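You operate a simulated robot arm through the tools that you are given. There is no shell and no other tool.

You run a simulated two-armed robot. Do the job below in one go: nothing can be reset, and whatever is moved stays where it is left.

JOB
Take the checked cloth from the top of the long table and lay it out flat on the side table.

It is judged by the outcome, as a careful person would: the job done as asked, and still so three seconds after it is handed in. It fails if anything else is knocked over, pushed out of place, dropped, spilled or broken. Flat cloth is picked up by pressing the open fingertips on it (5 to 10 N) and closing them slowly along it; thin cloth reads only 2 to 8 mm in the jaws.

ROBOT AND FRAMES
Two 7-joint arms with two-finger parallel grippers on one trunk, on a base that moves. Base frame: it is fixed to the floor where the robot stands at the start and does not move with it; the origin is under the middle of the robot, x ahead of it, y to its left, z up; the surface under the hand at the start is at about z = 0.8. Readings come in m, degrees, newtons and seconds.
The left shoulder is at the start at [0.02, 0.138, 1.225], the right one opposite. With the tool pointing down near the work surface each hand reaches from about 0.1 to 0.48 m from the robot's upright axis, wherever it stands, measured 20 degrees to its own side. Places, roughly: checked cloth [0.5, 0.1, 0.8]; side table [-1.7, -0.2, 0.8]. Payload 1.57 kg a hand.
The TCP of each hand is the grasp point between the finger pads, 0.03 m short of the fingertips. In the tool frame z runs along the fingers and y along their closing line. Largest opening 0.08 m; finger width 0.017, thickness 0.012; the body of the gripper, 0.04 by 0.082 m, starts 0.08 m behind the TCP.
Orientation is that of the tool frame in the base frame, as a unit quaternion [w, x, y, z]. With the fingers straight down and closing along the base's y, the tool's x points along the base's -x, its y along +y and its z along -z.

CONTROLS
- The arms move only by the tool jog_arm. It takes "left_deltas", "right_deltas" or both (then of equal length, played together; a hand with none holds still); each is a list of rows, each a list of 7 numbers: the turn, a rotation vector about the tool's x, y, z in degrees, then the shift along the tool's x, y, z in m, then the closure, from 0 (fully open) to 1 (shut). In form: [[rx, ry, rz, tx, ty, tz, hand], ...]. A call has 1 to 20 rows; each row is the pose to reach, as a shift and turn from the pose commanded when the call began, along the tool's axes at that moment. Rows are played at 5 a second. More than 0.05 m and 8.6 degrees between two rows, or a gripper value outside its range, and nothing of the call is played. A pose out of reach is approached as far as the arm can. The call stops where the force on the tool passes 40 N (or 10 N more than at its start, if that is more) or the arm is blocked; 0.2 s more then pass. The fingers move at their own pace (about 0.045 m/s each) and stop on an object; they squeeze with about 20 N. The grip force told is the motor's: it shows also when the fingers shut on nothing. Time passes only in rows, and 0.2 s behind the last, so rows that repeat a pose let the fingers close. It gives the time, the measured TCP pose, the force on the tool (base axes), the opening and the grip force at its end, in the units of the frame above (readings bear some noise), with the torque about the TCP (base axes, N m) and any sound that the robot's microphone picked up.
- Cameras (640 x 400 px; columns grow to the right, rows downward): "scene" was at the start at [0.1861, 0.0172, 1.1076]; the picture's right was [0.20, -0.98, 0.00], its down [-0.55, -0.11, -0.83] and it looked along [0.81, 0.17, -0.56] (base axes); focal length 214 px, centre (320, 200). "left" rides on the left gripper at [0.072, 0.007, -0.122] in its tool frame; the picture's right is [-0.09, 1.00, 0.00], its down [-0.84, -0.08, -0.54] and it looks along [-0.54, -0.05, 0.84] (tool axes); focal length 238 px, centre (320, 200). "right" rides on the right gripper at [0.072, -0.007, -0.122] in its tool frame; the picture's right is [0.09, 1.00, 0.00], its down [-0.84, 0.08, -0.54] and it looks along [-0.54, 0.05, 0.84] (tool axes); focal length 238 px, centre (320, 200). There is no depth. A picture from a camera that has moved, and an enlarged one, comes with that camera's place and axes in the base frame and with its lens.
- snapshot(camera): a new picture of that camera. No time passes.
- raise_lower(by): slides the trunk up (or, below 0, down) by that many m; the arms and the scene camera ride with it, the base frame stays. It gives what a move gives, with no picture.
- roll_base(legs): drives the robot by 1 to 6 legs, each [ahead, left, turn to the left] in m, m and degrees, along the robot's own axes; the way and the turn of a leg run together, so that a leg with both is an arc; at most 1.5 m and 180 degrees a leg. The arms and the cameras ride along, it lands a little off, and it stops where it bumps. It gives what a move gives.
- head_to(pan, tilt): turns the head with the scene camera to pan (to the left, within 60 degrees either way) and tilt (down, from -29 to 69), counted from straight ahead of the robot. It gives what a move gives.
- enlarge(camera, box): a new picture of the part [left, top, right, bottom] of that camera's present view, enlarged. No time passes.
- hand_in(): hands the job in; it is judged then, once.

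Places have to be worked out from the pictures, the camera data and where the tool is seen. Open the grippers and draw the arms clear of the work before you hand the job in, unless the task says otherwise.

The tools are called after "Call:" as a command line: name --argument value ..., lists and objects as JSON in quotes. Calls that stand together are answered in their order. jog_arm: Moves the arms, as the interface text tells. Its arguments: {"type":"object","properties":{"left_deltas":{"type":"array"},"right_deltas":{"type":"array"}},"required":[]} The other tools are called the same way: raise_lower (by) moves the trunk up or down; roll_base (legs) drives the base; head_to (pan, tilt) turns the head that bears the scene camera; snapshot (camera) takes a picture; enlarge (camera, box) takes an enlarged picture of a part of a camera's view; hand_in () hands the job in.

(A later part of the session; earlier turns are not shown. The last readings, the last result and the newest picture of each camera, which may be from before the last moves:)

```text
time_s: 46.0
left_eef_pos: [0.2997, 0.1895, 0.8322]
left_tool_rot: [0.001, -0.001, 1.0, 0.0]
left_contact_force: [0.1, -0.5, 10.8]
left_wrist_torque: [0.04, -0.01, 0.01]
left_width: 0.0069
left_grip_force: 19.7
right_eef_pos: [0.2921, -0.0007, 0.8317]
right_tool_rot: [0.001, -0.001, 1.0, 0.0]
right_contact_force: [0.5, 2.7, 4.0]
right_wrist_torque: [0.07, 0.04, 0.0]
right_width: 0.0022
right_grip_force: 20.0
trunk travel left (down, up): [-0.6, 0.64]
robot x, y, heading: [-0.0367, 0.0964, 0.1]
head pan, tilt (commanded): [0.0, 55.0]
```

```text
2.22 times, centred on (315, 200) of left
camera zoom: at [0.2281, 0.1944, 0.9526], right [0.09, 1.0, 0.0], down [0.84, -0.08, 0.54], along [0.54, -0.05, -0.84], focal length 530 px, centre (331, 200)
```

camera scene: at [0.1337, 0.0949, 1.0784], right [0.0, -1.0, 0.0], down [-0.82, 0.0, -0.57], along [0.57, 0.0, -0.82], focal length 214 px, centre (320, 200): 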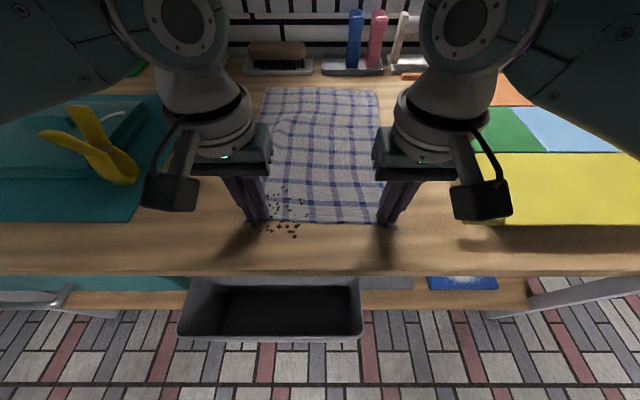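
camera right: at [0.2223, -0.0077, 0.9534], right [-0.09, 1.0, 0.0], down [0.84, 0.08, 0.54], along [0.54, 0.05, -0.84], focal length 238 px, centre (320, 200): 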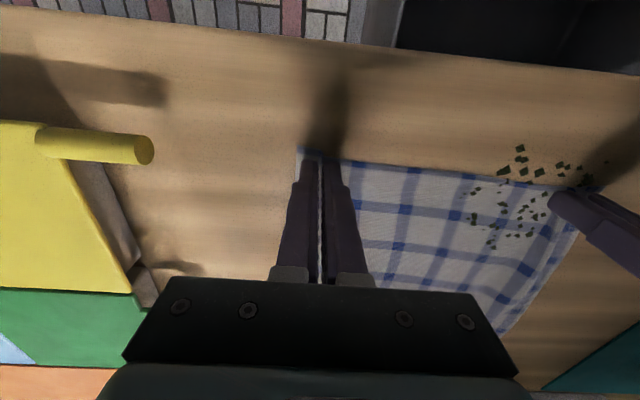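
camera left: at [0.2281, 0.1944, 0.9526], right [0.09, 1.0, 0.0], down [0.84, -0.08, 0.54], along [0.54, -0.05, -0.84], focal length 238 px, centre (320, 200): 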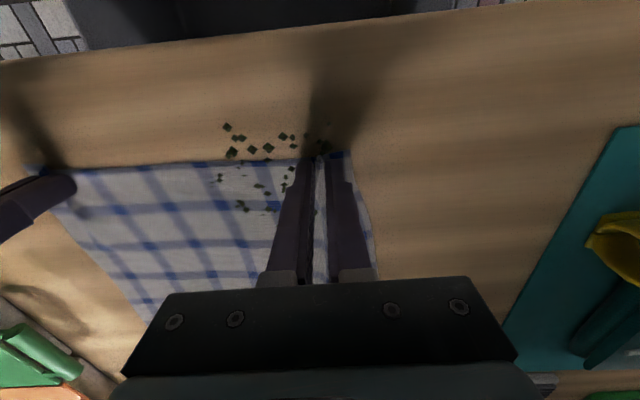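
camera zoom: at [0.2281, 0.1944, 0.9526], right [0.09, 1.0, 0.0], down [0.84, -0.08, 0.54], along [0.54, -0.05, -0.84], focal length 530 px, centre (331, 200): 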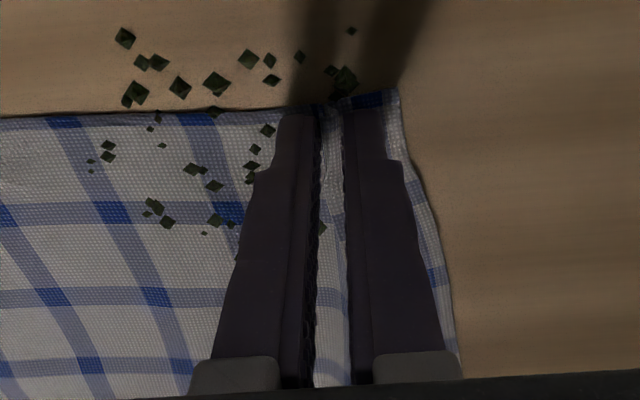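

Cloth can be seen between both pairs of pads. I'll lift slowly 3 cm, moving slightly forward so that the cloth peels rather than drags.

Call:
jog_arm --left_deltas '[[0, 0, 0, 0, 0, -0.005, 1], [0, 0, 0, 0, 0, -0.01, 1], [0, 0, 0, -0.003, 0, -0.015, 1], [0, 0, 0, -0.006, 0, -0.02, 1], [0, 0, 0, -0.01, 0, -0.03, 1], [0, 0, 0, -0.01, 0, -0.03, 1]]' --right_deltas '[[0, 0, 0, 0, 0, -0.005, 1], [0, 0, 0, 0, 0, -0.01, 1], [0, 0, 0, -0.003, 0, -0.015, 1], [0, 0, 0, -0.006, 0, -0.02, 1], [0, 0, 0, -0.01, 0, -0.03, 1], [0, 0, 0, -0.01, 0, -0.03, 1]]'

Call:
snapshot --camera "left"

Call:
snapshot --camera "right"

Call:
snapshot --camera "scene"

```text
time_s: 47.4
left_eef_pos: [0.3092, 0.1884, 0.8611]
left_tool_rot: [0.0, 0.0, 1.0, 0.0]
left_contact_force: [0.6, -2.7, 0.5]
left_wrist_torque: [-0.08, -0.02, 0.01]
left_width: 0.0069
left_grip_force: 20.1
right_eef_pos: [0.3037, -0.0017, 0.8618]
right_tool_rot: [0.0, -0.001, 1.0, 0.0]
right_contact_force: [-0.1, 3.2, 0.3]
right_wrist_torque: [0.08, 0.01, 0.0]
right_width: 0.0025
right_grip_force: 19.4
trunk travel left (down, up): [-0.6, 0.64]
robot x, y, heading: [-0.0413, 0.0942, 0.1]
head pan, tilt (commanded): [0.0, 55.0]
```

```text
taken
camera left: at [0.2374, 0.1951, 0.9822], right [0.09, 1.0, 0.0], down [0.84, -0.08, 0.54], along [0.54, -0.05, -0.84], focal length 238 px, centre (320, 200)
```

left: 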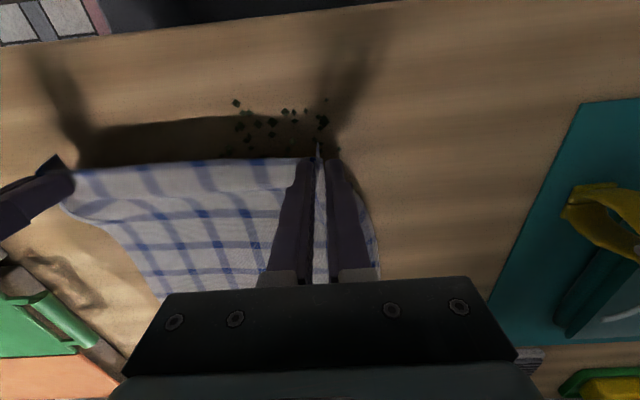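

```text
taken
camera right: at [0.2313, -0.0088, 0.9835], right [-0.09, 1.0, 0.0], down [0.84, 0.08, 0.54], along [0.54, 0.05, -0.84], focal length 238 px, centre (320, 200)
```

right: 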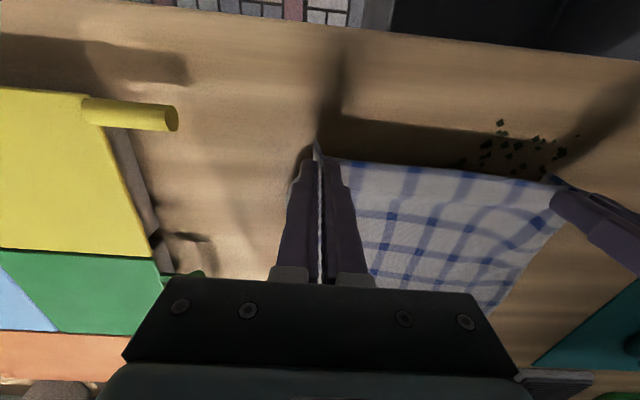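

```text
taken
camera scene: at [0.1328, 0.0944, 1.0782], right [0.0, -1.0, 0.0], down [-0.82, 0.0, -0.57], along [0.57, 0.0, -0.82], focal length 214 px, centre (320, 200)
```

scene: 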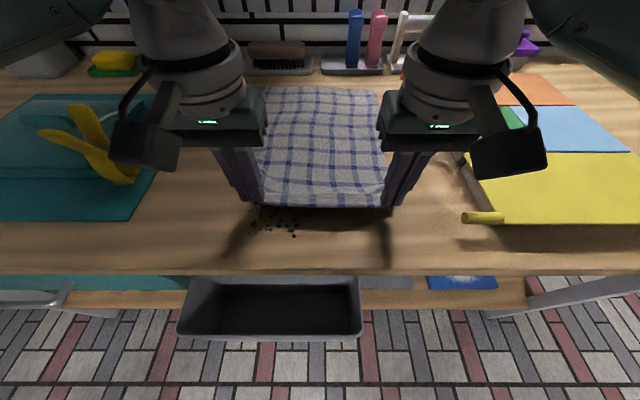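

Both corners hold, and the flecks stay on the table as hoped. The cloth is taut with about 3 N between the hands, so I'll ease them 3 mm together each and continue peeling forward and up.

Call:
jog_arm --left_deltas '[[0, 0, 0, -0.015, -0.003, -0.02, 1], [0, 0, 0, -0.03, -0.003, -0.04, 1], [0, 0, 0, -0.045, -0.003, -0.06, 1], [0, 0, 0, -0.06, -0.003, -0.08, 1], [0, 0, 0, -0.075, -0.003, -0.1, 1], [0, 0, 0, -0.09, -0.003, -0.12, 1], [0, 0, 0, -0.1, -0.003, -0.14, 1], [0, 0, 0, -0.1, -0.003, -0.16, 1], [0, 0, 0, -0.1, -0.003, -0.18, 1]]' --right_deltas '[[0, 0, 0, -0.015, 0.003, -0.02, 1], [0, 0, 0, -0.03, 0.003, -0.04, 1], [0, 0, 0, -0.045, 0.003, -0.06, 1], [0, 0, 0, -0.06, 0.003, -0.08, 1], [0, 0, 0, -0.075, 0.003, -0.1, 1], [0, 0, 0, -0.09, 0.003, -0.12, 1], [0, 0, 0, -0.1, 0.003, -0.14, 1], [0, 0, 0, -0.1, 0.003, -0.16, 1], [0, 0, 0, -0.1, 0.003, -0.18, 1]]'

Call:
snapshot --camera "scene"

Call:
snapshot --camera "left"

Call:
snapshot --camera "right"

```text
time_s: 49.4
left_eef_pos: [0.4102, 0.1844, 1.041]
left_tool_rot: [0.0, -0.001, 1.0, 0.0]
left_contact_force: [0.3, -0.4, -0.1]
left_wrist_torque: [-0.01, -0.03, -0.01]
left_width: 0.0066
left_grip_force: 19.5
right_eef_pos: [0.4023, 0.0009, 1.0419]
right_tool_rot: [-0.001, -0.001, 1.0, 0.0]
right_contact_force: [0.0, 0.0, -0.3]
right_wrist_torque: [0.02, 0.01, -0.02]
right_width: 0.0021
right_grip_force: 20.7
trunk travel left (down, up): [-0.6, 0.64]
robot x, y, heading: [-0.0401, 0.0917, 0.1]
head pan, tilt (commanded): [0.0, 55.0]
```

```text
taken
camera scene: at [0.133, 0.0943, 1.0781], right [0.0, -1.0, 0.0], down [-0.82, 0.0, -0.57], along [0.57, 0.0, -0.82], focal length 214 px, centre (320, 200)
```

scene: 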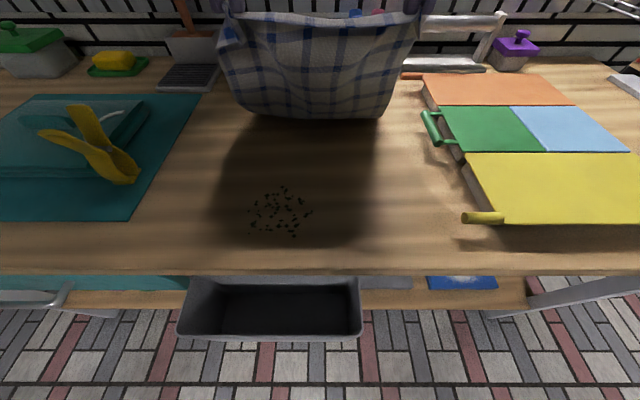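

```text
taken
camera left: at [0.3377, 0.1913, 1.1624], right [0.09, 1.0, 0.0], down [0.84, -0.08, 0.54], along [0.54, -0.05, -0.84], focal length 238 px, centre (320, 200)
```

left: 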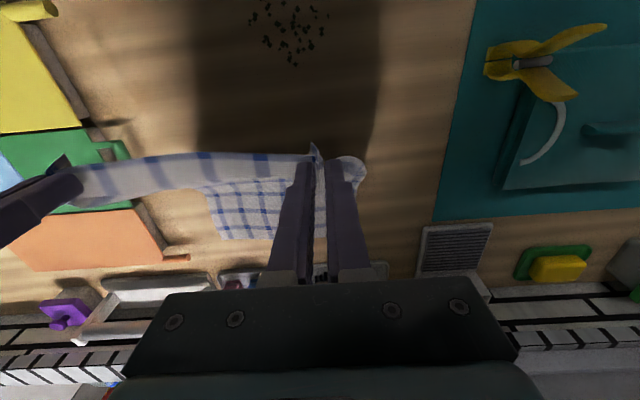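

```text
taken
camera right: at [0.332, -0.0057, 1.1635], right [-0.09, 1.0, 0.0], down [0.84, 0.08, 0.54], along [0.54, 0.05, -0.84], focal length 238 px, centre (320, 200)
```

right: 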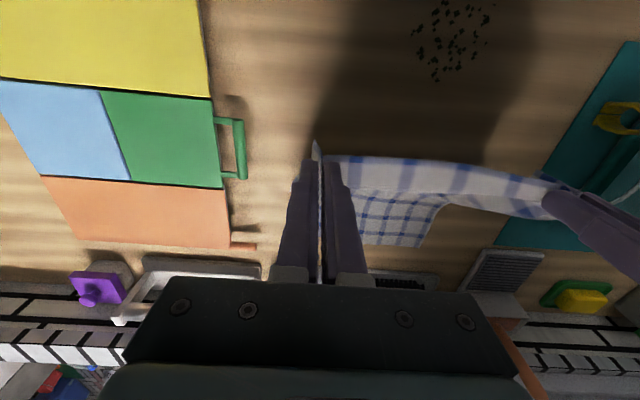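

The cloth peels well, the flecks are undisturbed and grips hold. I'll raise the trunk 0.32 m so that the cloth hangs clear of the table.

Call:
raise_lower --by 0.16

Call:
raise_lower --by 0.16

Call:
snapshot --camera "scene"

Call:
snapshot --camera "left"

Call:
snapshot --camera "right"

```text
time_s: 51.2
left_eef_pos: [0.4101, 0.1851, 1.2015]
left_tool_rot: [0.0, -0.001, 1.0, 0.001]
left_contact_force: [0.1, 1.0, 0.7]
left_wrist_torque: [-0.01, 0.04, 0.01]
left_width: 0.0063
left_grip_force: 19.8
right_eef_pos: [0.403, 0.0006, 1.2017]
right_tool_rot: [0.001, 0.0, 1.0, 0.0]
right_contact_force: [0.8, 0.2, 0.2]
right_wrist_torque: [0.0, -0.01, 0.01]
right_width: 0.0022
right_grip_force: 19.8
trunk travel left (down, up): [-0.76, 0.48]
robot x, y, heading: [-0.0384, 0.0953, 0.2]
head pan, tilt (commanded): [0.0, 55.0]
```

```text
time_s: 53.0
left_eef_pos: [0.4092, 0.1852, 1.3607]
left_tool_rot: [0.0, -0.001, 1.0, 0.0]
left_contact_force: [0.3, 0.2, -0.3]
left_wrist_torque: [-0.02, -0.01, -0.02]
left_width: 0.0065
left_grip_force: 19.9
right_eef_pos: [0.4039, 0.0001, 1.362]
right_tool_rot: [0.0, -0.001, 1.0, 0.001]
right_contact_force: [-0.3, 0.5, -1.2]
right_wrist_torque: [0.0, 0.0, 0.02]
right_width: 0.0022
right_grip_force: 20.2
trunk travel left (down, up): [-0.92, 0.32]
robot x, y, heading: [-0.039, 0.0917, -0.1]
head pan, tilt (commanded): [0.0, 55.0]
```

```text
taken
camera scene: at [0.1328, 0.0944, 1.3981], right [0.0, -1.0, 0.0], down [-0.82, 0.0, -0.57], along [0.57, 0.0, -0.82], focal length 214 px, centre (320, 200)
```

scene: 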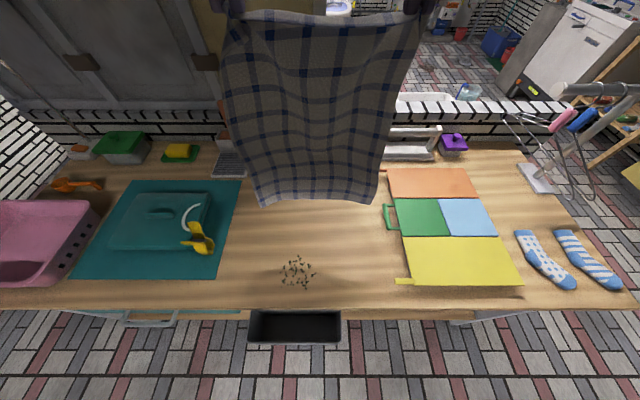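

```text
taken
camera left: at [0.3376, 0.1913, 1.4821], right [0.09, 1.0, 0.0], down [0.84, -0.08, 0.54], along [0.54, -0.05, -0.84], focal length 238 px, centre (320, 200)
```

left: 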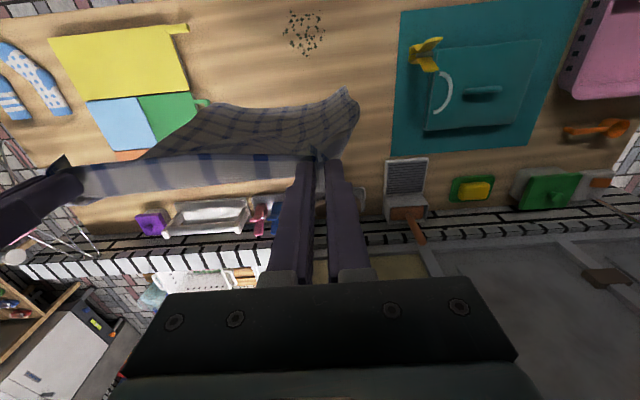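

```text
taken
camera right: at [0.3319, -0.0056, 1.4833], right [-0.09, 1.0, 0.0], down [0.84, 0.08, 0.54], along [0.54, 0.05, -0.84], focal length 238 px, centre (320, 200)
```

right: 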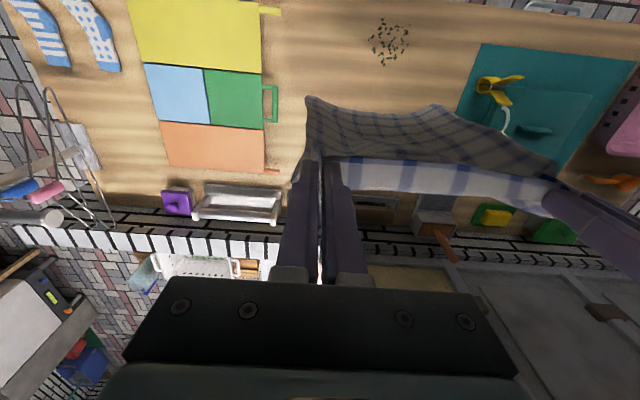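

The cloth hangs freely from both hands with its lower edge at about z≈0.93, and nothing else moved. I'll back straight off 0.35 m first and check the grips.

Call:
roll_base --legs '[[-0.35, 0, 0]]'

Call:
snapshot --camera "scene"

```text
time_s: 55.3
left_eef_pos: [0.0616, 0.1853, 1.3621]
left_tool_rot: [0.001, 0.0, 1.0, 0.0]
left_contact_force: [0.1, 0.1, 0.0]
left_wrist_torque: [-0.01, -0.01, -0.02]
left_width: 0.0064
left_grip_force: 19.8
right_eef_pos: [0.0548, 0.0004, 1.3623]
right_tool_rot: [0.0, -0.001, 1.0, 0.0]
right_contact_force: [-0.1, -0.8, 0.5]
right_wrist_torque: [-0.02, -0.02, -0.02]
right_width: 0.0023
right_grip_force: 20.2
trunk travel left (down, up): [-0.92, 0.32]
robot x, y, heading: [-0.3848, 0.0948, 0.3]
head pan, tilt (commanded): [0.0, 55.0]
```

```text
taken
camera scene: at [-0.2151, 0.094, 1.3982], right [0.0, -1.0, 0.0], down [-0.82, 0.0, -0.57], along [0.57, 0.0, -0.82], focal length 214 px, centre (320, 200)
```

scene: 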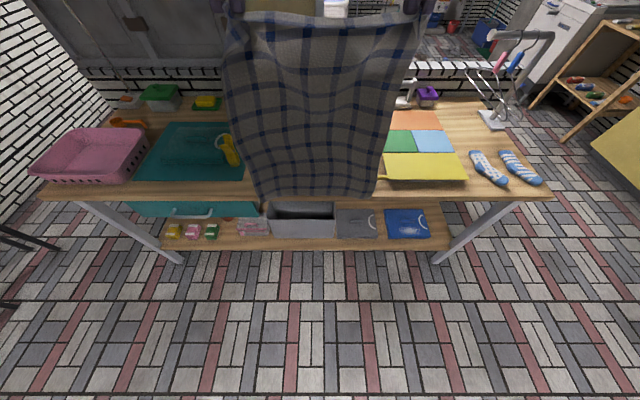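

Clear of the long table with both grips holding. Now I turn about in place toward the side table.

Call:
roll_base --legs '[[0, 0, -89], [0, 0, -89]]'

Call:
head_to --pan 0 --tilt 40

Call:
snapshot --camera "scene"

```text
time_s: 63.4
left_eef_pos: [-0.8356, 0.0058, 1.3611]
left_tool_rot: [0.0, 1.0, -0.002, -0.001]
left_contact_force: [-0.6, -0.1, 0.4]
left_wrist_torque: [-0.02, 0.0, 0.03]
left_width: 0.0027
left_grip_force: 19.8
right_eef_pos: [-0.8269, 0.1906, 1.3617]
right_tool_rot: [0.0, 1.0, -0.002, 0.0]
right_contact_force: [0.2, -0.9, -0.5]
right_wrist_torque: [-0.02, 0.0, 0.1]
right_width: 0.0021
right_grip_force: 19.8
trunk travel left (down, up): [-0.92, 0.32]
robot x, y, heading: [-0.3858, 0.0932, 180.0]
head pan, tilt (commanded): [0.0, 55.0]
```

```text
time_s: 64.1
left_eef_pos: [-0.8348, 0.0064, 1.3613]
left_tool_rot: [0.0, 1.0, -0.001, 0.0]
left_contact_force: [0.0, -0.6, -0.3]
left_wrist_torque: [0.04, 0.0, 0.05]
left_width: 0.0025
left_grip_force: 19.8
right_eef_pos: [-0.8274, 0.1893, 1.3622]
right_tool_rot: [0.0, 1.0, -0.001, 0.0]
right_contact_force: [-0.4, 0.0, -0.7]
right_wrist_torque: [-0.01, -0.01, 0.01]
right_width: 0.0023
right_grip_force: 20.1
trunk travel left (down, up): [-0.92, 0.32]
robot x, y, heading: [-0.3861, 0.0915, 180.1]
head pan, tilt (commanded): [0.0, 40.0]
```

```text
taken
camera scene: at [-0.5719, 0.0943, 1.4188], right [0.0, 1.0, 0.0], down [0.64, 0.0, -0.77], along [-0.77, 0.0, -0.64], focal length 214 px, centre (320, 200)
```

scene: 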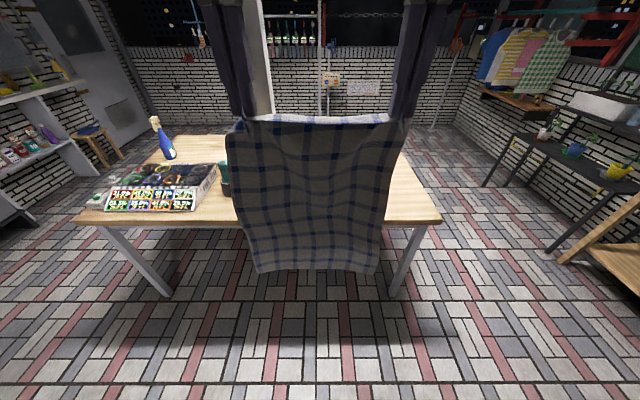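

The left jaw reading fell from 6.4 to 2.6 mm during the turn, so I'll look closely at both grips.

Call:
enlarge --camera "left" --box '[220, 60, 420, 290]'

Call:
enlarge --camera "right" --box '[220, 60, 420, 290]'

Call:
enlarge --camera "scene" --box '[200, 80, 440, 280]'

```text
1.74 times, centred on (320, 175) of left
camera zoom: at [-0.7637, -0.0014, 1.4822], right [-0.09, -1.0, 0.0], down [-0.84, 0.08, 0.54], along [-0.54, 0.05, -0.84], focal length 414 px, centre (320, 244)
```

zoom: 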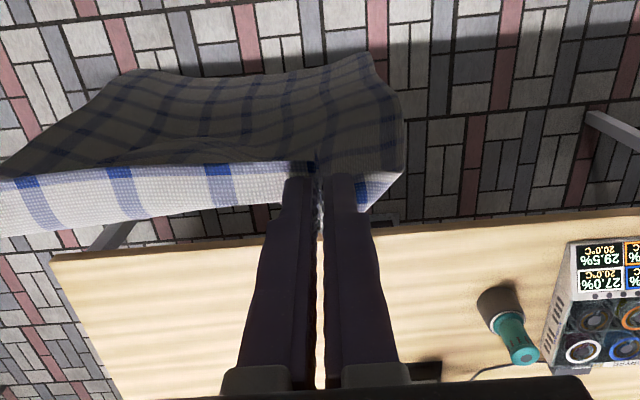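

```text
1.74 times, centred on (320, 175) of right
camera zoom: at [-0.7555, 0.196, 1.4834], right [0.09, -1.0, 0.0], down [-0.84, -0.08, 0.54], along [-0.54, -0.05, -0.84], focal length 414 px, centre (320, 244)
```

zoom: 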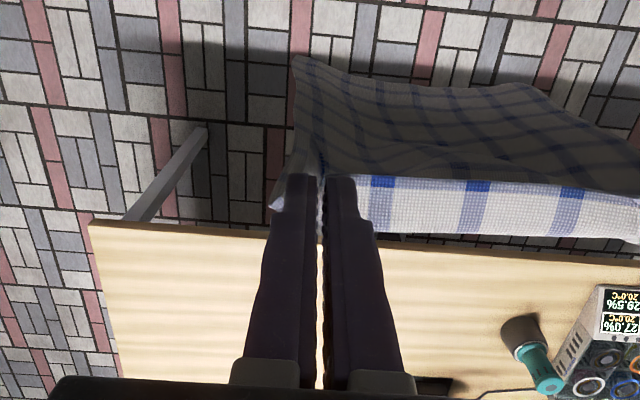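

```text
2.00 times, centred on (320, 180) of scene
camera zoom: at [-0.5719, 0.0943, 1.4188], right [0.0, 1.0, 0.0], down [0.64, 0.0, -0.77], along [-0.77, 0.0, -0.64], focal length 429 px, centre (320, 240)
```

zoom: 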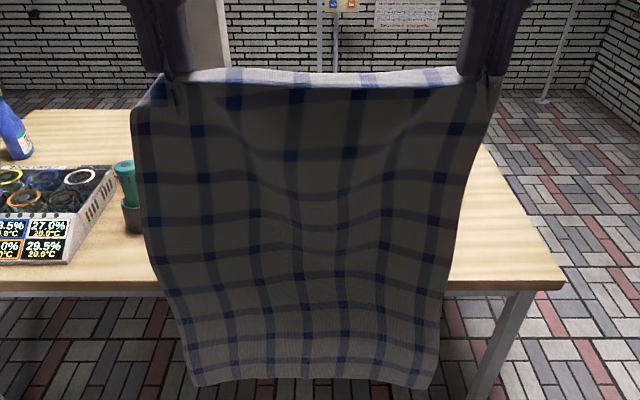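

Both pinches still hold at the corners, with a little slack along the top edge. I'll slide over to y≈0.28 and go ahead to x≈-0.68, with the cloth's lower edge (z≈0.95) well above the side table.

Call:
roll_base --legs '[[0, -0.187, 0], [0.3, 0, 0]]'

Call:
snapshot --camera "scene"

```text
time_s: 67.3
left_eef_pos: [-1.1355, 0.1978, 1.3619]
left_tool_rot: [0.0, 1.0, -0.002, 0.0]
left_contact_force: [0.5, -0.3, 0.4]
left_wrist_torque: [0.0, 0.02, 0.0]
left_width: 0.0024
left_grip_force: 19.4
right_eef_pos: [-1.1268, 0.3816, 1.3605]
right_tool_rot: [0.0, 1.0, -0.001, 0.0]
right_contact_force: [0.0, -0.2, -0.3]
right_wrist_torque: [-0.01, 0.0, 0.02]
right_width: 0.0024
right_grip_force: 19.5
trunk travel left (down, up): [-0.92, 0.32]
robot x, y, heading: [-0.6895, 0.2834, 179.9]
head pan, tilt (commanded): [0.0, 40.0]
```

```text
taken
camera scene: at [-0.8711, 0.2852, 1.4188], right [0.0, 1.0, 0.0], down [0.64, 0.0, -0.77], along [-0.77, 0.0, -0.64], focal length 214 px, centre (320, 200)
```

scene: 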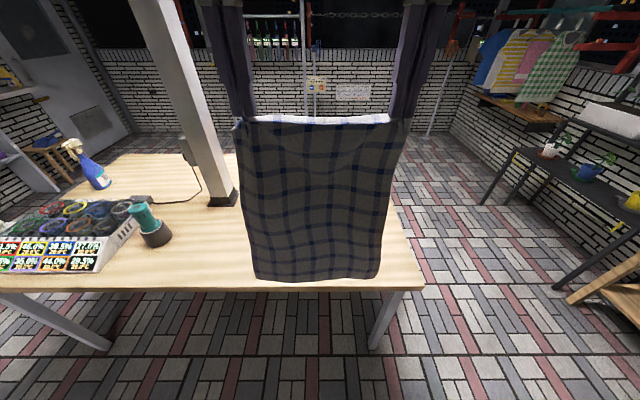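

Comparing this view with the earlier ones, the table corner only fits a top height of about z≈0.75 with the near edge at x≈-1.24 and right end y≈0.63. I'll zoom to measure more exactly.

Call:
enlarge --camera "scene" --box '[360, 220, 460, 310]'

Call:
enlarge --camera "scene" --box '[120, 130, 280, 310]'

Call:
snapshot --camera "left"

Call:
snapshot --camera "right"

```text
4.44 times, centred on (410, 265) of scene
camera zoom: at [-0.8711, 0.2852, 1.4188], right [0.0, 1.0, 0.0], down [0.64, 0.0, -0.77], along [-0.77, 0.0, -0.64], focal length 953 px, centre (-80, -89)
```

zoom: 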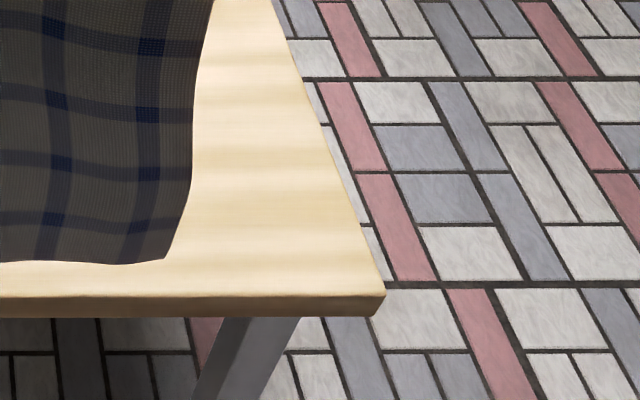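

```text
2.22 times, centred on (200, 220) of scene
camera zoom: at [-0.8711, 0.2852, 1.4188], right [0.0, 1.0, 0.0], down [0.64, 0.0, -0.77], along [-0.77, 0.0, -0.64], focal length 477 px, centre (587, 156)
```

zoom: 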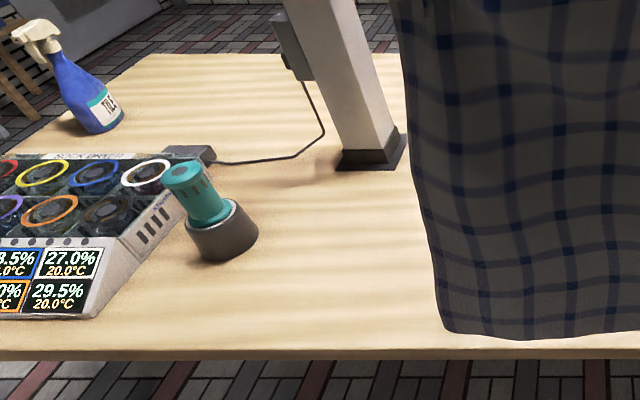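

```text
taken
camera left: at [-1.063, 0.1897, 1.4821], right [-0.1, -1.0, 0.0], down [-0.84, 0.08, 0.54], along [-0.54, 0.05, -0.84], focal length 238 px, centre (320, 200)
```

left: 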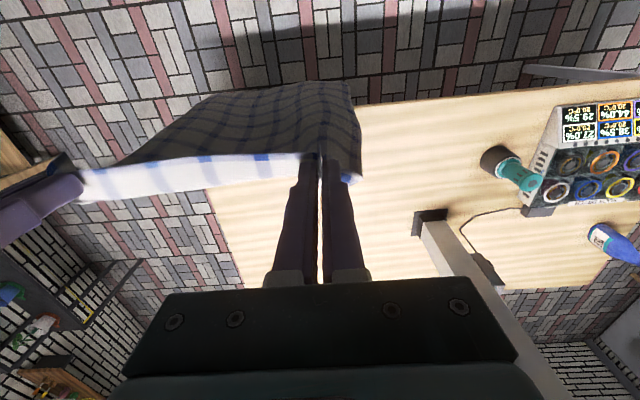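

```text
taken
camera right: at [-1.0545, 0.3872, 1.4833], right [0.09, -1.0, 0.0], down [-0.84, -0.07, 0.54], along [-0.54, -0.05, -0.84], focal length 238 px, centre (320, 200)
```

right: 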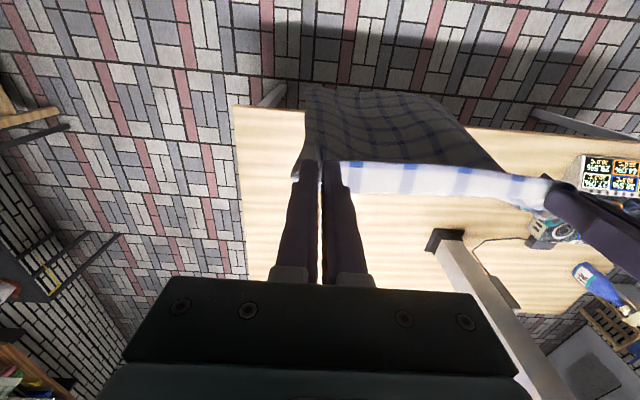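

The zoomed corner fixes the table top at z≈0.75, near edge x≈-1.225, right end y≈0.63; I'll aim to lay the cloth at x≈-1.26 to -1.65, y≈0.15 to 0.42. First I test extending the arms forward with the tools tilted 40°, also spreading the hands by 4 mm each to take out the slack.

Call:
jog_arm --left_deltas '[[0, -5, 0, -0.015, 0.001, 0, 1], [0, -10, 0, -0.03, 0.002, 0, 1], [0, -15, 0, -0.045, 0.003, 0, 1], [0, -20, 0, -0.06, 0.004, 0, 1], [0, -25, 0, -0.075, 0.004, 0, 1], [0, -30, 0, -0.09, 0.004, 0, 1], [0, -35, 0, -0.105, 0.004, 0, 1], [0, -40, 0, -0.12, 0.004, 0, 1], [0, -40, 0, -0.135, 0.004, 0, 1], [0, -40, 0, -0.145, 0.004, 0, 1], [0, -40, 0, -0.145, 0.004, 0, 1]]' --right_deltas '[[0, -5, 0, -0.015, -0.001, 0, 1], [0, -10, 0, -0.03, -0.002, 0, 1], [0, -15, 0, -0.045, -0.003, 0, 1], [0, -20, 0, -0.06, -0.004, 0, 1], [0, -25, 0, -0.075, -0.004, 0, 1], [0, -30, 0, -0.09, -0.004, 0, 1], [0, -35, 0, -0.105, -0.004, 0, 1], [0, -40, 0, -0.12, -0.004, 0, 1], [0, -40, 0, -0.135, -0.004, 0, 1], [0, -40, 0, -0.145, -0.004, 0, 1], [0, -40, 0, -0.145, -0.004, 0, 1]]'

Call:
snapshot --camera "scene"

Call:
snapshot --camera "left"

Call:
snapshot --camera "right"

```text
time_s: 69.7
left_eef_pos: [-1.2807, 0.1945, 1.3611]
left_tool_rot: [-0.001, 0.94, -0.002, -0.342]
left_contact_force: [0.2, 8.0, -0.3]
left_wrist_torque: [0.18, 0.02, -0.09]
left_width: 0.0026
left_grip_force: 20.4
right_eef_pos: [-1.2712, 0.3869, 1.361]
right_tool_rot: [-0.001, 0.94, -0.001, -0.341]
right_contact_force: [-0.7, -7.2, 0.0]
right_wrist_torque: [-0.16, -0.04, 0.19]
right_width: 0.0025
right_grip_force: 19.6
trunk travel left (down, up): [-0.92, 0.32]
robot x, y, heading: [-0.6896, 0.283, 179.7]
head pan, tilt (commanded): [0.0, 40.0]
```

```text
taken
camera scene: at [-0.8711, 0.2852, 1.4188], right [0.0, 1.0, 0.0], down [0.64, 0.0, -0.77], along [-0.77, 0.0, -0.64], focal length 214 px, centre (320, 200)
```

scene: 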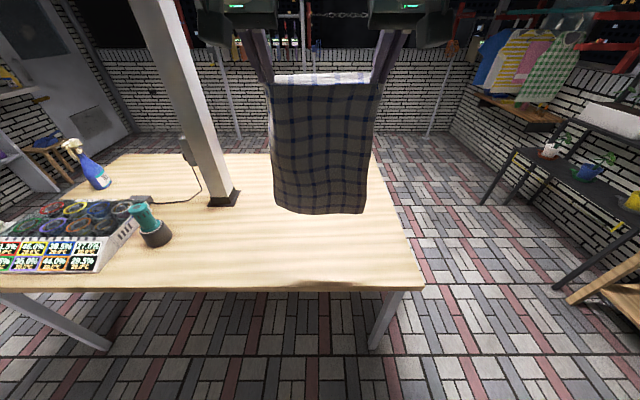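

```text
taken
camera left: at [-1.1469, 0.1868, 1.408], right [-0.08, -1.0, 0.06], down [-0.29, 0.08, 0.95], along [-0.95, 0.05, -0.3], focal length 238 px, centre (320, 200)
```

left: 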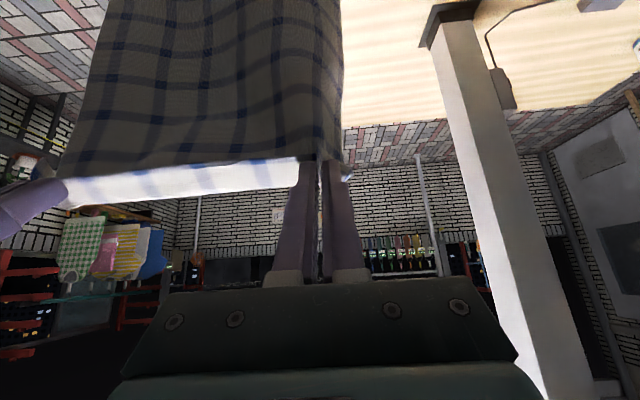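

```text
taken
camera right: at [-1.1369, 0.3925, 1.4085], right [0.07, -1.0, -0.06], down [-0.29, -0.08, 0.95], along [-0.95, -0.05, -0.3], focal length 238 px, centre (320, 200)
```

right: 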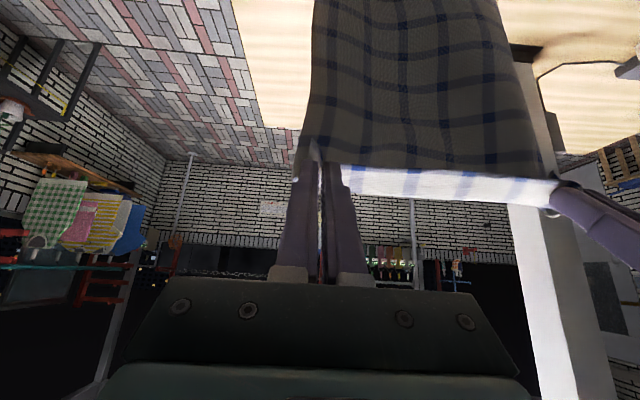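

The arms reach x_r≈0.59 easily, but the tension rose to 8 N, so I'll bring the hands back together by 3 mm each, then check.

Call:
jog_arm --left_deltas '[[0, 0, 0, 0, -0.002, 0, 1], [0, 0, 0, 0, -0.0035, 0, 1], [0, 0, 0, 0, -0.0035, 0, 1]]' --right_deltas '[[0, 0, 0, 0, 0.002, 0, 1], [0, 0, 0, 0, 0.0035, 0, 1], [0, 0, 0, 0, 0.0035, 0, 1]]'

Call:
roll_base --legs '[[0.2, 0, 0]]'

Call:
snapshot --camera "scene"

```text
time_s: 70.5
left_eef_pos: [-1.2798, 0.197, 1.3609]
left_tool_rot: [0.0, 0.94, -0.002, -0.342]
left_contact_force: [0.3, 0.7, -0.2]
left_wrist_torque: [0.06, 0.01, 0.0]
left_width: 0.0026
left_grip_force: 20.1
right_eef_pos: [-1.2734, 0.3842, 1.3615]
right_tool_rot: [-0.001, 0.94, -0.001, -0.342]
right_contact_force: [-0.5, -0.3, 0.4]
right_wrist_torque: [-0.05, 0.01, 0.06]
right_width: 0.0024
right_grip_force: 20.0
trunk travel left (down, up): [-0.92, 0.32]
robot x, y, heading: [-0.6831, 0.2829, 179.8]
head pan, tilt (commanded): [0.0, 40.0]
```

```text
time_s: 72.1
left_eef_pos: [-1.4792, 0.1962, 1.3613]
left_tool_rot: [0.0, 0.94, -0.001, -0.342]
left_contact_force: [-0.8, 0.1, 0.1]
left_wrist_torque: [-0.02, 0.0, 0.04]
left_width: 0.0025
left_grip_force: 19.9
right_eef_pos: [-1.4734, 0.3815, 1.3608]
right_tool_rot: [0.0, 0.94, -0.001, -0.342]
right_contact_force: [0.1, 0.6, -0.8]
right_wrist_torque: [-0.01, 0.0, 0.1]
right_width: 0.0022
right_grip_force: 20.3
trunk travel left (down, up): [-0.92, 0.32]
robot x, y, heading: [-0.8835, 0.2859, 180.1]
head pan, tilt (commanded): [0.0, 40.0]
```

```text
taken
camera scene: at [-1.0716, 0.2853, 1.4188], right [0.0, 1.0, 0.0], down [0.64, 0.0, -0.77], along [-0.77, 0.0, -0.64], focal length 214 px, centre (320, 200)
```

scene: 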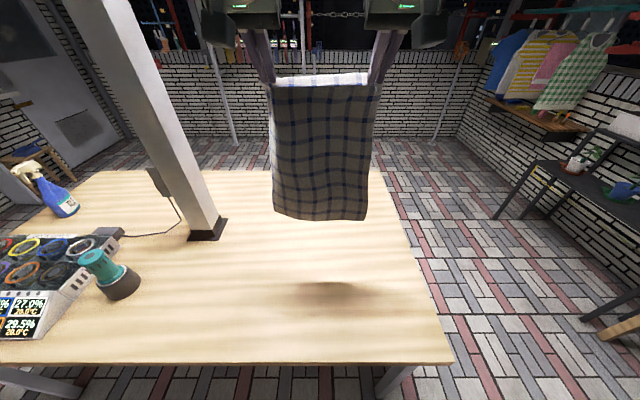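

The table's near edge again computes to x≈-1.23, so I go ahead a last 0.16 m to about x≈-1.05, keeping about 0.18 m from the edge.

Call:
roll_base --legs '[[0.1, 0, 0]]'

Call:
roll_base --legs '[[0.065, 0, 0]]'

Call:
head_to --pan 0 --tilt 50

Call:
snapshot --camera "scene"

```text
time_s: 73.3
left_eef_pos: [-1.5784, 0.1963, 1.3609]
left_tool_rot: [-0.001, 0.94, -0.001, -0.342]
left_contact_force: [0.6, 0.9, -0.3]
left_wrist_torque: [0.0, -0.01, 0.03]
left_width: 0.0026
left_grip_force: 20.3
right_eef_pos: [-1.5709, 0.3807, 1.3609]
right_tool_rot: [-0.001, 0.94, 0.0, -0.341]
right_contact_force: [-0.2, 1.1, -0.7]
right_wrist_torque: [0.02, -0.04, 0.01]
right_width: 0.0024
right_grip_force: 20.1
trunk travel left (down, up): [-0.92, 0.32]
robot x, y, heading: [-0.9848, 0.285, 180.0]
head pan, tilt (commanded): [0.0, 40.0]
```

```text
time_s: 74.2
left_eef_pos: [-1.6433, 0.1968, 1.3608]
left_tool_rot: [0.0, 0.94, 0.0, -0.341]
left_contact_force: [-0.4, 0.4, -0.5]
left_wrist_torque: [0.04, 0.02, 0.03]
left_width: 0.0026
left_grip_force: 19.6
right_eef_pos: [-1.638, 0.3804, 1.3611]
right_tool_rot: [0.0, 0.94, 0.0, -0.342]
right_contact_force: [0.6, -0.8, 0.4]
right_wrist_torque: [-0.03, 0.0, 0.0]
right_width: 0.0023
right_grip_force: 20.3
trunk travel left (down, up): [-0.92, 0.32]
robot x, y, heading: [-1.0516, 0.2882, 180.1]
head pan, tilt (commanded): [0.0, 40.0]
```

```text
time_s: 75.0
left_eef_pos: [-1.6435, 0.1967, 1.3603]
left_tool_rot: [0.0, 0.94, 0.001, -0.342]
left_contact_force: [-1.2, 0.5, -0.1]
left_wrist_torque: [0.0, -0.02, 0.02]
left_width: 0.0026
left_grip_force: 20.1
right_eef_pos: [-1.6373, 0.3803, 1.3611]
right_tool_rot: [-0.001, 0.94, -0.001, -0.342]
right_contact_force: [-0.1, -0.4, 1.0]
right_wrist_torque: [-0.01, -0.03, 0.06]
right_width: 0.0024
right_grip_force: 19.7
trunk travel left (down, up): [-0.92, 0.32]
robot x, y, heading: [-1.0488, 0.2857, 180.1]
head pan, tilt (commanded): [0.0, 50.0]
```

```text
taken
camera scene: at [-1.2275, 0.2854, 1.4047], right [0.0, 1.0, 0.0], down [0.77, 0.0, -0.64], along [-0.64, 0.0, -0.77], focal length 214 px, centre (320, 200)
```

scene: 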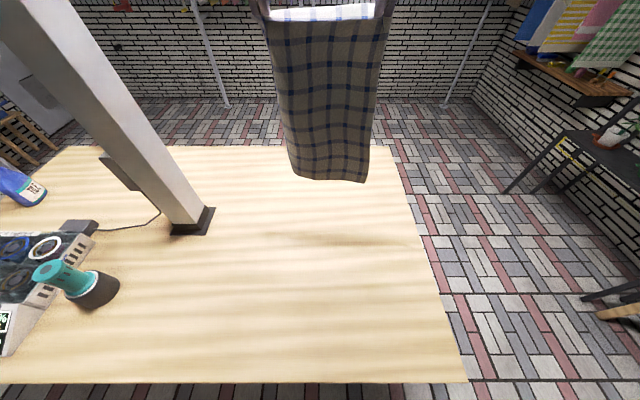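

The cloth hangs above the bare part of the table with its lower edge at about z≈0.975; the post's base (≈[-1.63,-0.12]) is well clear of my left hand. I'll lower the trunk 0.20 m so the edge is just above the top.

Call:
raise_lower --by -0.14

Call:
raise_lower --by -0.06

Call:
snapshot --camera "scene"

Call:
snapshot --camera "left"

Call:
snapshot --camera "right"

```text
time_s: 76.6
left_eef_pos: [-1.6429, 0.1967, 1.2204]
left_tool_rot: [0.0, 0.94, 0.0, -0.342]
left_contact_force: [-0.1, 0.4, -0.7]
left_wrist_torque: [-0.01, 0.01, 0.02]
left_width: 0.0025
left_grip_force: 20.1
right_eef_pos: [-1.6364, 0.3823, 1.2214]
right_tool_rot: [0.0, 0.94, 0.0, -0.341]
right_contact_force: [-0.8, 0.0, 0.8]
right_wrist_torque: [-0.02, 0.0, 0.01]
right_width: 0.0024
right_grip_force: 19.5
trunk travel left (down, up): [-0.78, 0.46]
robot x, y, heading: [-1.0472, 0.288, 179.9]
head pan, tilt (commanded): [0.0, 50.0]
```

```text
time_s: 77.6
left_eef_pos: [-1.6429, 0.1961, 1.1618]
left_tool_rot: [0.0, 0.94, 0.0, -0.343]
left_contact_force: [-1.2, 1.2, 0.6]
left_wrist_torque: [0.01, -0.06, 0.0]
left_width: 0.0023
left_grip_force: 20.1
right_eef_pos: [-1.6378, 0.3805, 1.1603]
right_tool_rot: [0.0, 0.94, 0.0, -0.342]
right_contact_force: [0.6, -0.3, 0.3]
right_wrist_torque: [0.02, 0.02, 0.03]
right_width: 0.0021
right_grip_force: 20.3
trunk travel left (down, up): [-0.72, 0.52]
robot x, y, heading: [-1.0509, 0.285, 179.8]
head pan, tilt (commanded): [0.0, 50.0]
```

```text
taken
camera scene: at [-1.2275, 0.2854, 1.2047], right [0.0, 1.0, 0.0], down [0.77, 0.0, -0.64], along [-0.64, 0.0, -0.77], focal length 214 px, centre (320, 200)
```

scene: 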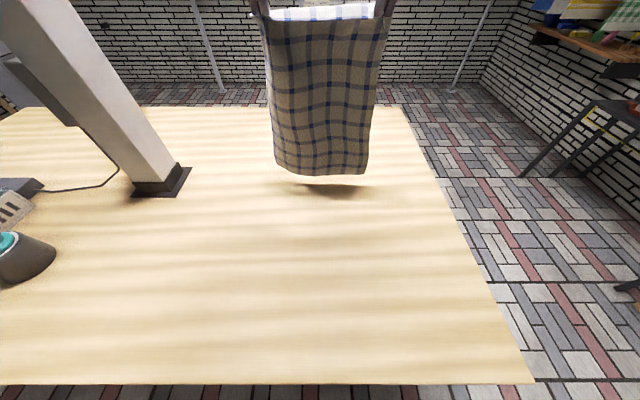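

```text
taken
camera left: at [-1.5106, 0.1893, 1.2077], right [-0.07, -1.0, 0.06], down [-0.29, 0.08, 0.95], along [-0.95, 0.05, -0.3], focal length 238 px, centre (320, 200)
```

left: 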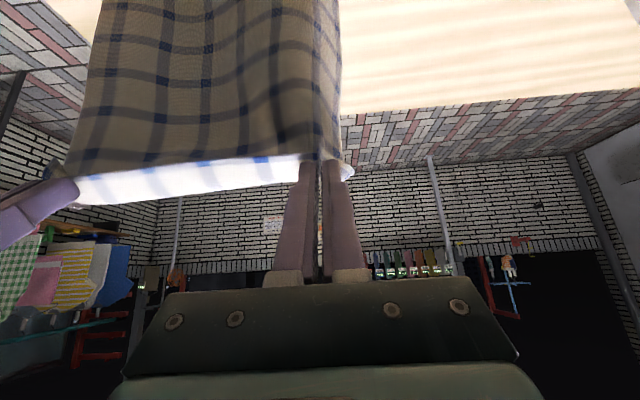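

```text
taken
camera right: at [-1.5026, 0.3875, 1.208], right [0.07, -1.0, -0.06], down [-0.29, -0.08, 0.95], along [-0.95, -0.05, -0.3], focal length 238 px, centre (320, 200)
```

right: 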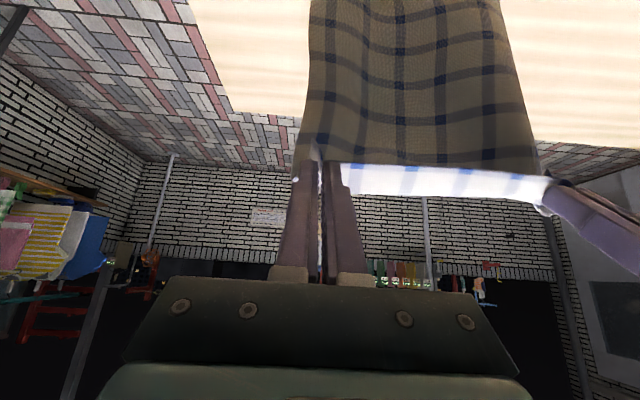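

The view now pins the table top at z≈0.749, edge x≈-1.223. The cloth's lower edge floats about 2–3 cm above it; I'll lower 2 cm with the arms and look again.

Call:
jog_arm --left_deltas '[[0, 0, 0, 0.0064, 0, 0.0077, 1], [0, 0, 0, 0.0129, 0, 0.0153, 1], [0, 0, 0, 0.0129, 0, 0.0153, 1]]' --right_deltas '[[0, 0, 0, 0.0064, 0, 0.0077, 1], [0, 0, 0, 0.0129, 0, 0.0153, 1], [0, 0, 0, 0.0129, 0, 0.0153, 1]]'

Call:
enlarge --camera "scene" --box '[220, 0, 420, 220]'

```text
time_s: 78.4
left_eef_pos: [-1.6432, 0.197, 1.1412]
left_tool_rot: [-0.001, 0.94, 0.0, -0.341]
left_contact_force: [0.7, 0.6, -0.9]
left_wrist_torque: [-0.01, 0.0, 0.01]
left_width: 0.0025
left_grip_force: 20.2
right_eef_pos: [-1.6373, 0.381, 1.1397]
right_tool_rot: [-0.001, 0.94, -0.001, -0.341]
right_contact_force: [0.2, -0.2, -0.8]
right_wrist_torque: [0.0, 0.01, 0.03]
right_width: 0.0023
right_grip_force: 19.9
trunk travel left (down, up): [-0.72, 0.52]
robot x, y, heading: [-1.0534, 0.2861, 180.2]
head pan, tilt (commanded): [0.0, 50.0]
```

```text
1.82 times, centred on (320, 110) of scene
camera zoom: at [-1.2274, 0.2854, 1.2047], right [0.0, 1.0, 0.0], down [0.77, 0.0, -0.64], along [-0.64, 0.0, -0.77], focal length 390 px, centre (320, 364)
```

zoom: 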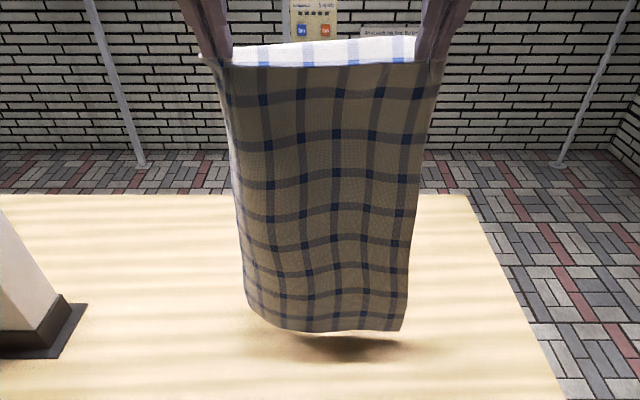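

Still about 1–1.5 cm of air under the edge, going by its shadow. I'll lower another 1.5 cm.

Call:
jog_arm --left_deltas '[[0, 0, 0, 0.005, 0, 0.006, 1], [0, 0, 0, 0.0096, 0, 0.0115, 1], [0, 0, 0, 0.0096, 0, 0.0115, 1]]' --right_deltas '[[0, 0, 0, 0.005, 0, 0.006, 1], [0, 0, 0, 0.0096, 0, 0.0115, 1], [0, 0, 0, 0.0096, 0, 0.0115, 1]]'

Call:
enlarge --camera "scene" --box '[220, 0, 420, 220]'

```text
time_s: 79.2
left_eef_pos: [-1.6431, 0.1953, 1.1256]
left_tool_rot: [0.0, 0.94, -0.001, -0.341]
left_contact_force: [-0.4, 0.5, 0.1]
left_wrist_torque: [0.01, -0.01, 0.01]
left_width: 0.0026
left_grip_force: 19.8
right_eef_pos: [-1.6367, 0.381, 1.125]
right_tool_rot: [0.0, 0.94, 0.0, -0.342]
right_contact_force: [-0.1, -0.7, 0.2]
right_wrist_torque: [-0.04, 0.02, 0.03]
right_width: 0.0021
right_grip_force: 20.0
trunk travel left (down, up): [-0.72, 0.52]
robot x, y, heading: [-1.0491, 0.2848, 179.7]
head pan, tilt (commanded): [0.0, 50.0]
```

```text
1.82 times, centred on (320, 110) of scene
camera zoom: at [-1.2274, 0.2854, 1.2047], right [0.0, 1.0, 0.0], down [0.77, 0.0, -0.64], along [-0.64, 0.0, -0.77], focal length 390 px, centre (320, 364)
```

zoom: 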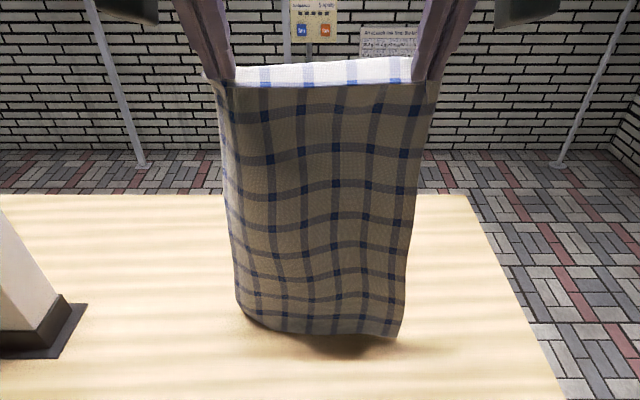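

The lower edge is now essentially at the table around x≈-1.67, spanning y≈0.15–0.42. Now I lay it: first 8 mm straight down, then hands back toward me and down along a diagonal while untilting the tools.

Call:
jog_arm --left_deltas '[[0, 0, 0, 0.0051, 0, 0.0061, 1], [0, 1.5, 0, 0.0195, 0, 0.0054, 1], [0, 2.9, 0, 0.034, 0, 0.0048, 1], [0, 4.4, 0, 0.0487, 0, 0.0044, 1], [0, 5.8, 0, 0.0635, 0, 0.0042, 1], [0, 7.3, 0, 0.0784, 0, 0.0041, 1], [0, 8.7, 0, 0.0935, 0, 0.0042, 1], [0, 10.2, 0, 0.1087, 0, 0.0046, 1], [0, 11.6, 0, 0.1241, 0, 0.0051, 1], [0, 13.1, 0, 0.1396, 0, 0.0057, 1], [0, 14.5, 0, 0.1552, 0, 0.0064, 1]]' --right_deltas '[[0, 0, 0, 0.0051, 0, 0.0061, 1], [0, 1.5, 0, 0.0195, 0, 0.0054, 1], [0, 2.9, 0, 0.034, 0, 0.0048, 1], [0, 4.4, 0, 0.0487, 0, 0.0044, 1], [0, 5.8, 0, 0.0635, 0, 0.0042, 1], [0, 7.3, 0, 0.0784, 0, 0.0041, 1], [0, 8.7, 0, 0.0935, 0, 0.0042, 1], [0, 10.2, 0, 0.1087, 0, 0.0046, 1], [0, 11.6, 0, 0.1241, 0, 0.0051, 1], [0, 13.1, 0, 0.1396, 0, 0.0057, 1], [0, 14.5, 0, 0.1552, 0, 0.0064, 1]]'

Call:
snapshot --camera "scene"

Call:
snapshot --camera "right"

Call:
snapshot --camera "left"

```text
time_s: 81.6
left_eef_pos: [-1.5291, 0.1953, 1.0212]
left_tool_rot: [0.001, 0.976, 0.001, -0.22]
left_contact_force: [-0.4, -0.5, -0.2]
left_wrist_torque: [-0.01, -0.02, 0.01]
left_width: 0.0025
left_grip_force: 20.8
right_eef_pos: [-1.5198, 0.3819, 1.0218]
right_tool_rot: [0.0, 0.976, 0.0, -0.219]
right_contact_force: [0.1, -1.0, -0.8]
right_wrist_torque: [0.03, 0.01, 0.02]
right_width: 0.0021
right_grip_force: 19.8
trunk travel left (down, up): [-0.72, 0.52]
robot x, y, heading: [-1.0549, 0.2882, 180.1]
head pan, tilt (commanded): [0.0, 50.0]
```

```text
taken
camera scene: at [-1.2274, 0.2854, 1.2047], right [0.0, 1.0, 0.0], down [0.77, 0.0, -0.64], along [-0.64, 0.0, -0.77], focal length 214 px, centre (320, 200)
```

scene: 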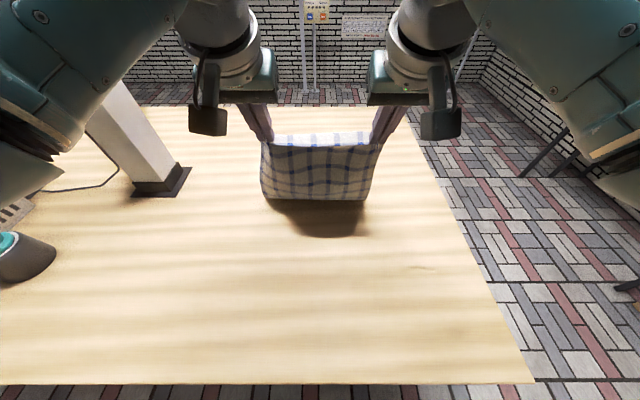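

```text
taken
camera right: at [-1.4033, 0.3872, 1.1004], right [0.08, -1.0, -0.04], down [-0.52, -0.08, 0.85], along [-0.85, -0.05, -0.53], focal length 238 px, centre (320, 200)
```

right: 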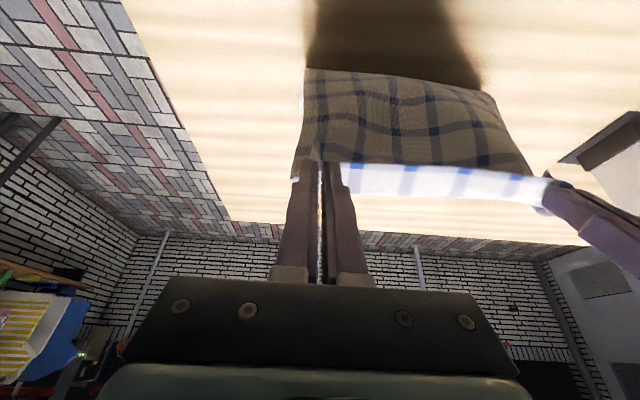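

```text
taken
camera left: at [-1.4116, 0.1893, 1.0995], right [-0.08, -1.0, 0.04], down [-0.52, 0.08, 0.85], along [-0.85, 0.05, -0.53], focal length 238 px, centre (320, 200)
```

left: 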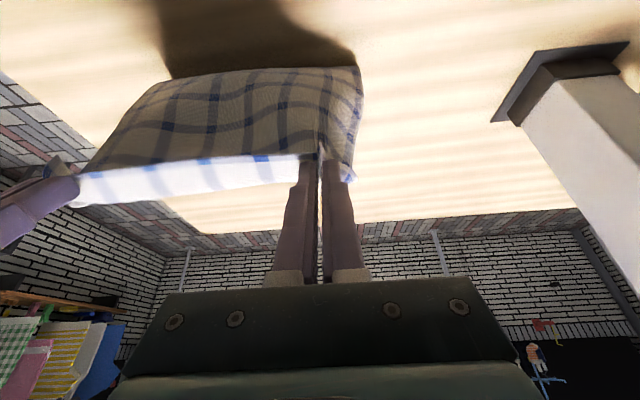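

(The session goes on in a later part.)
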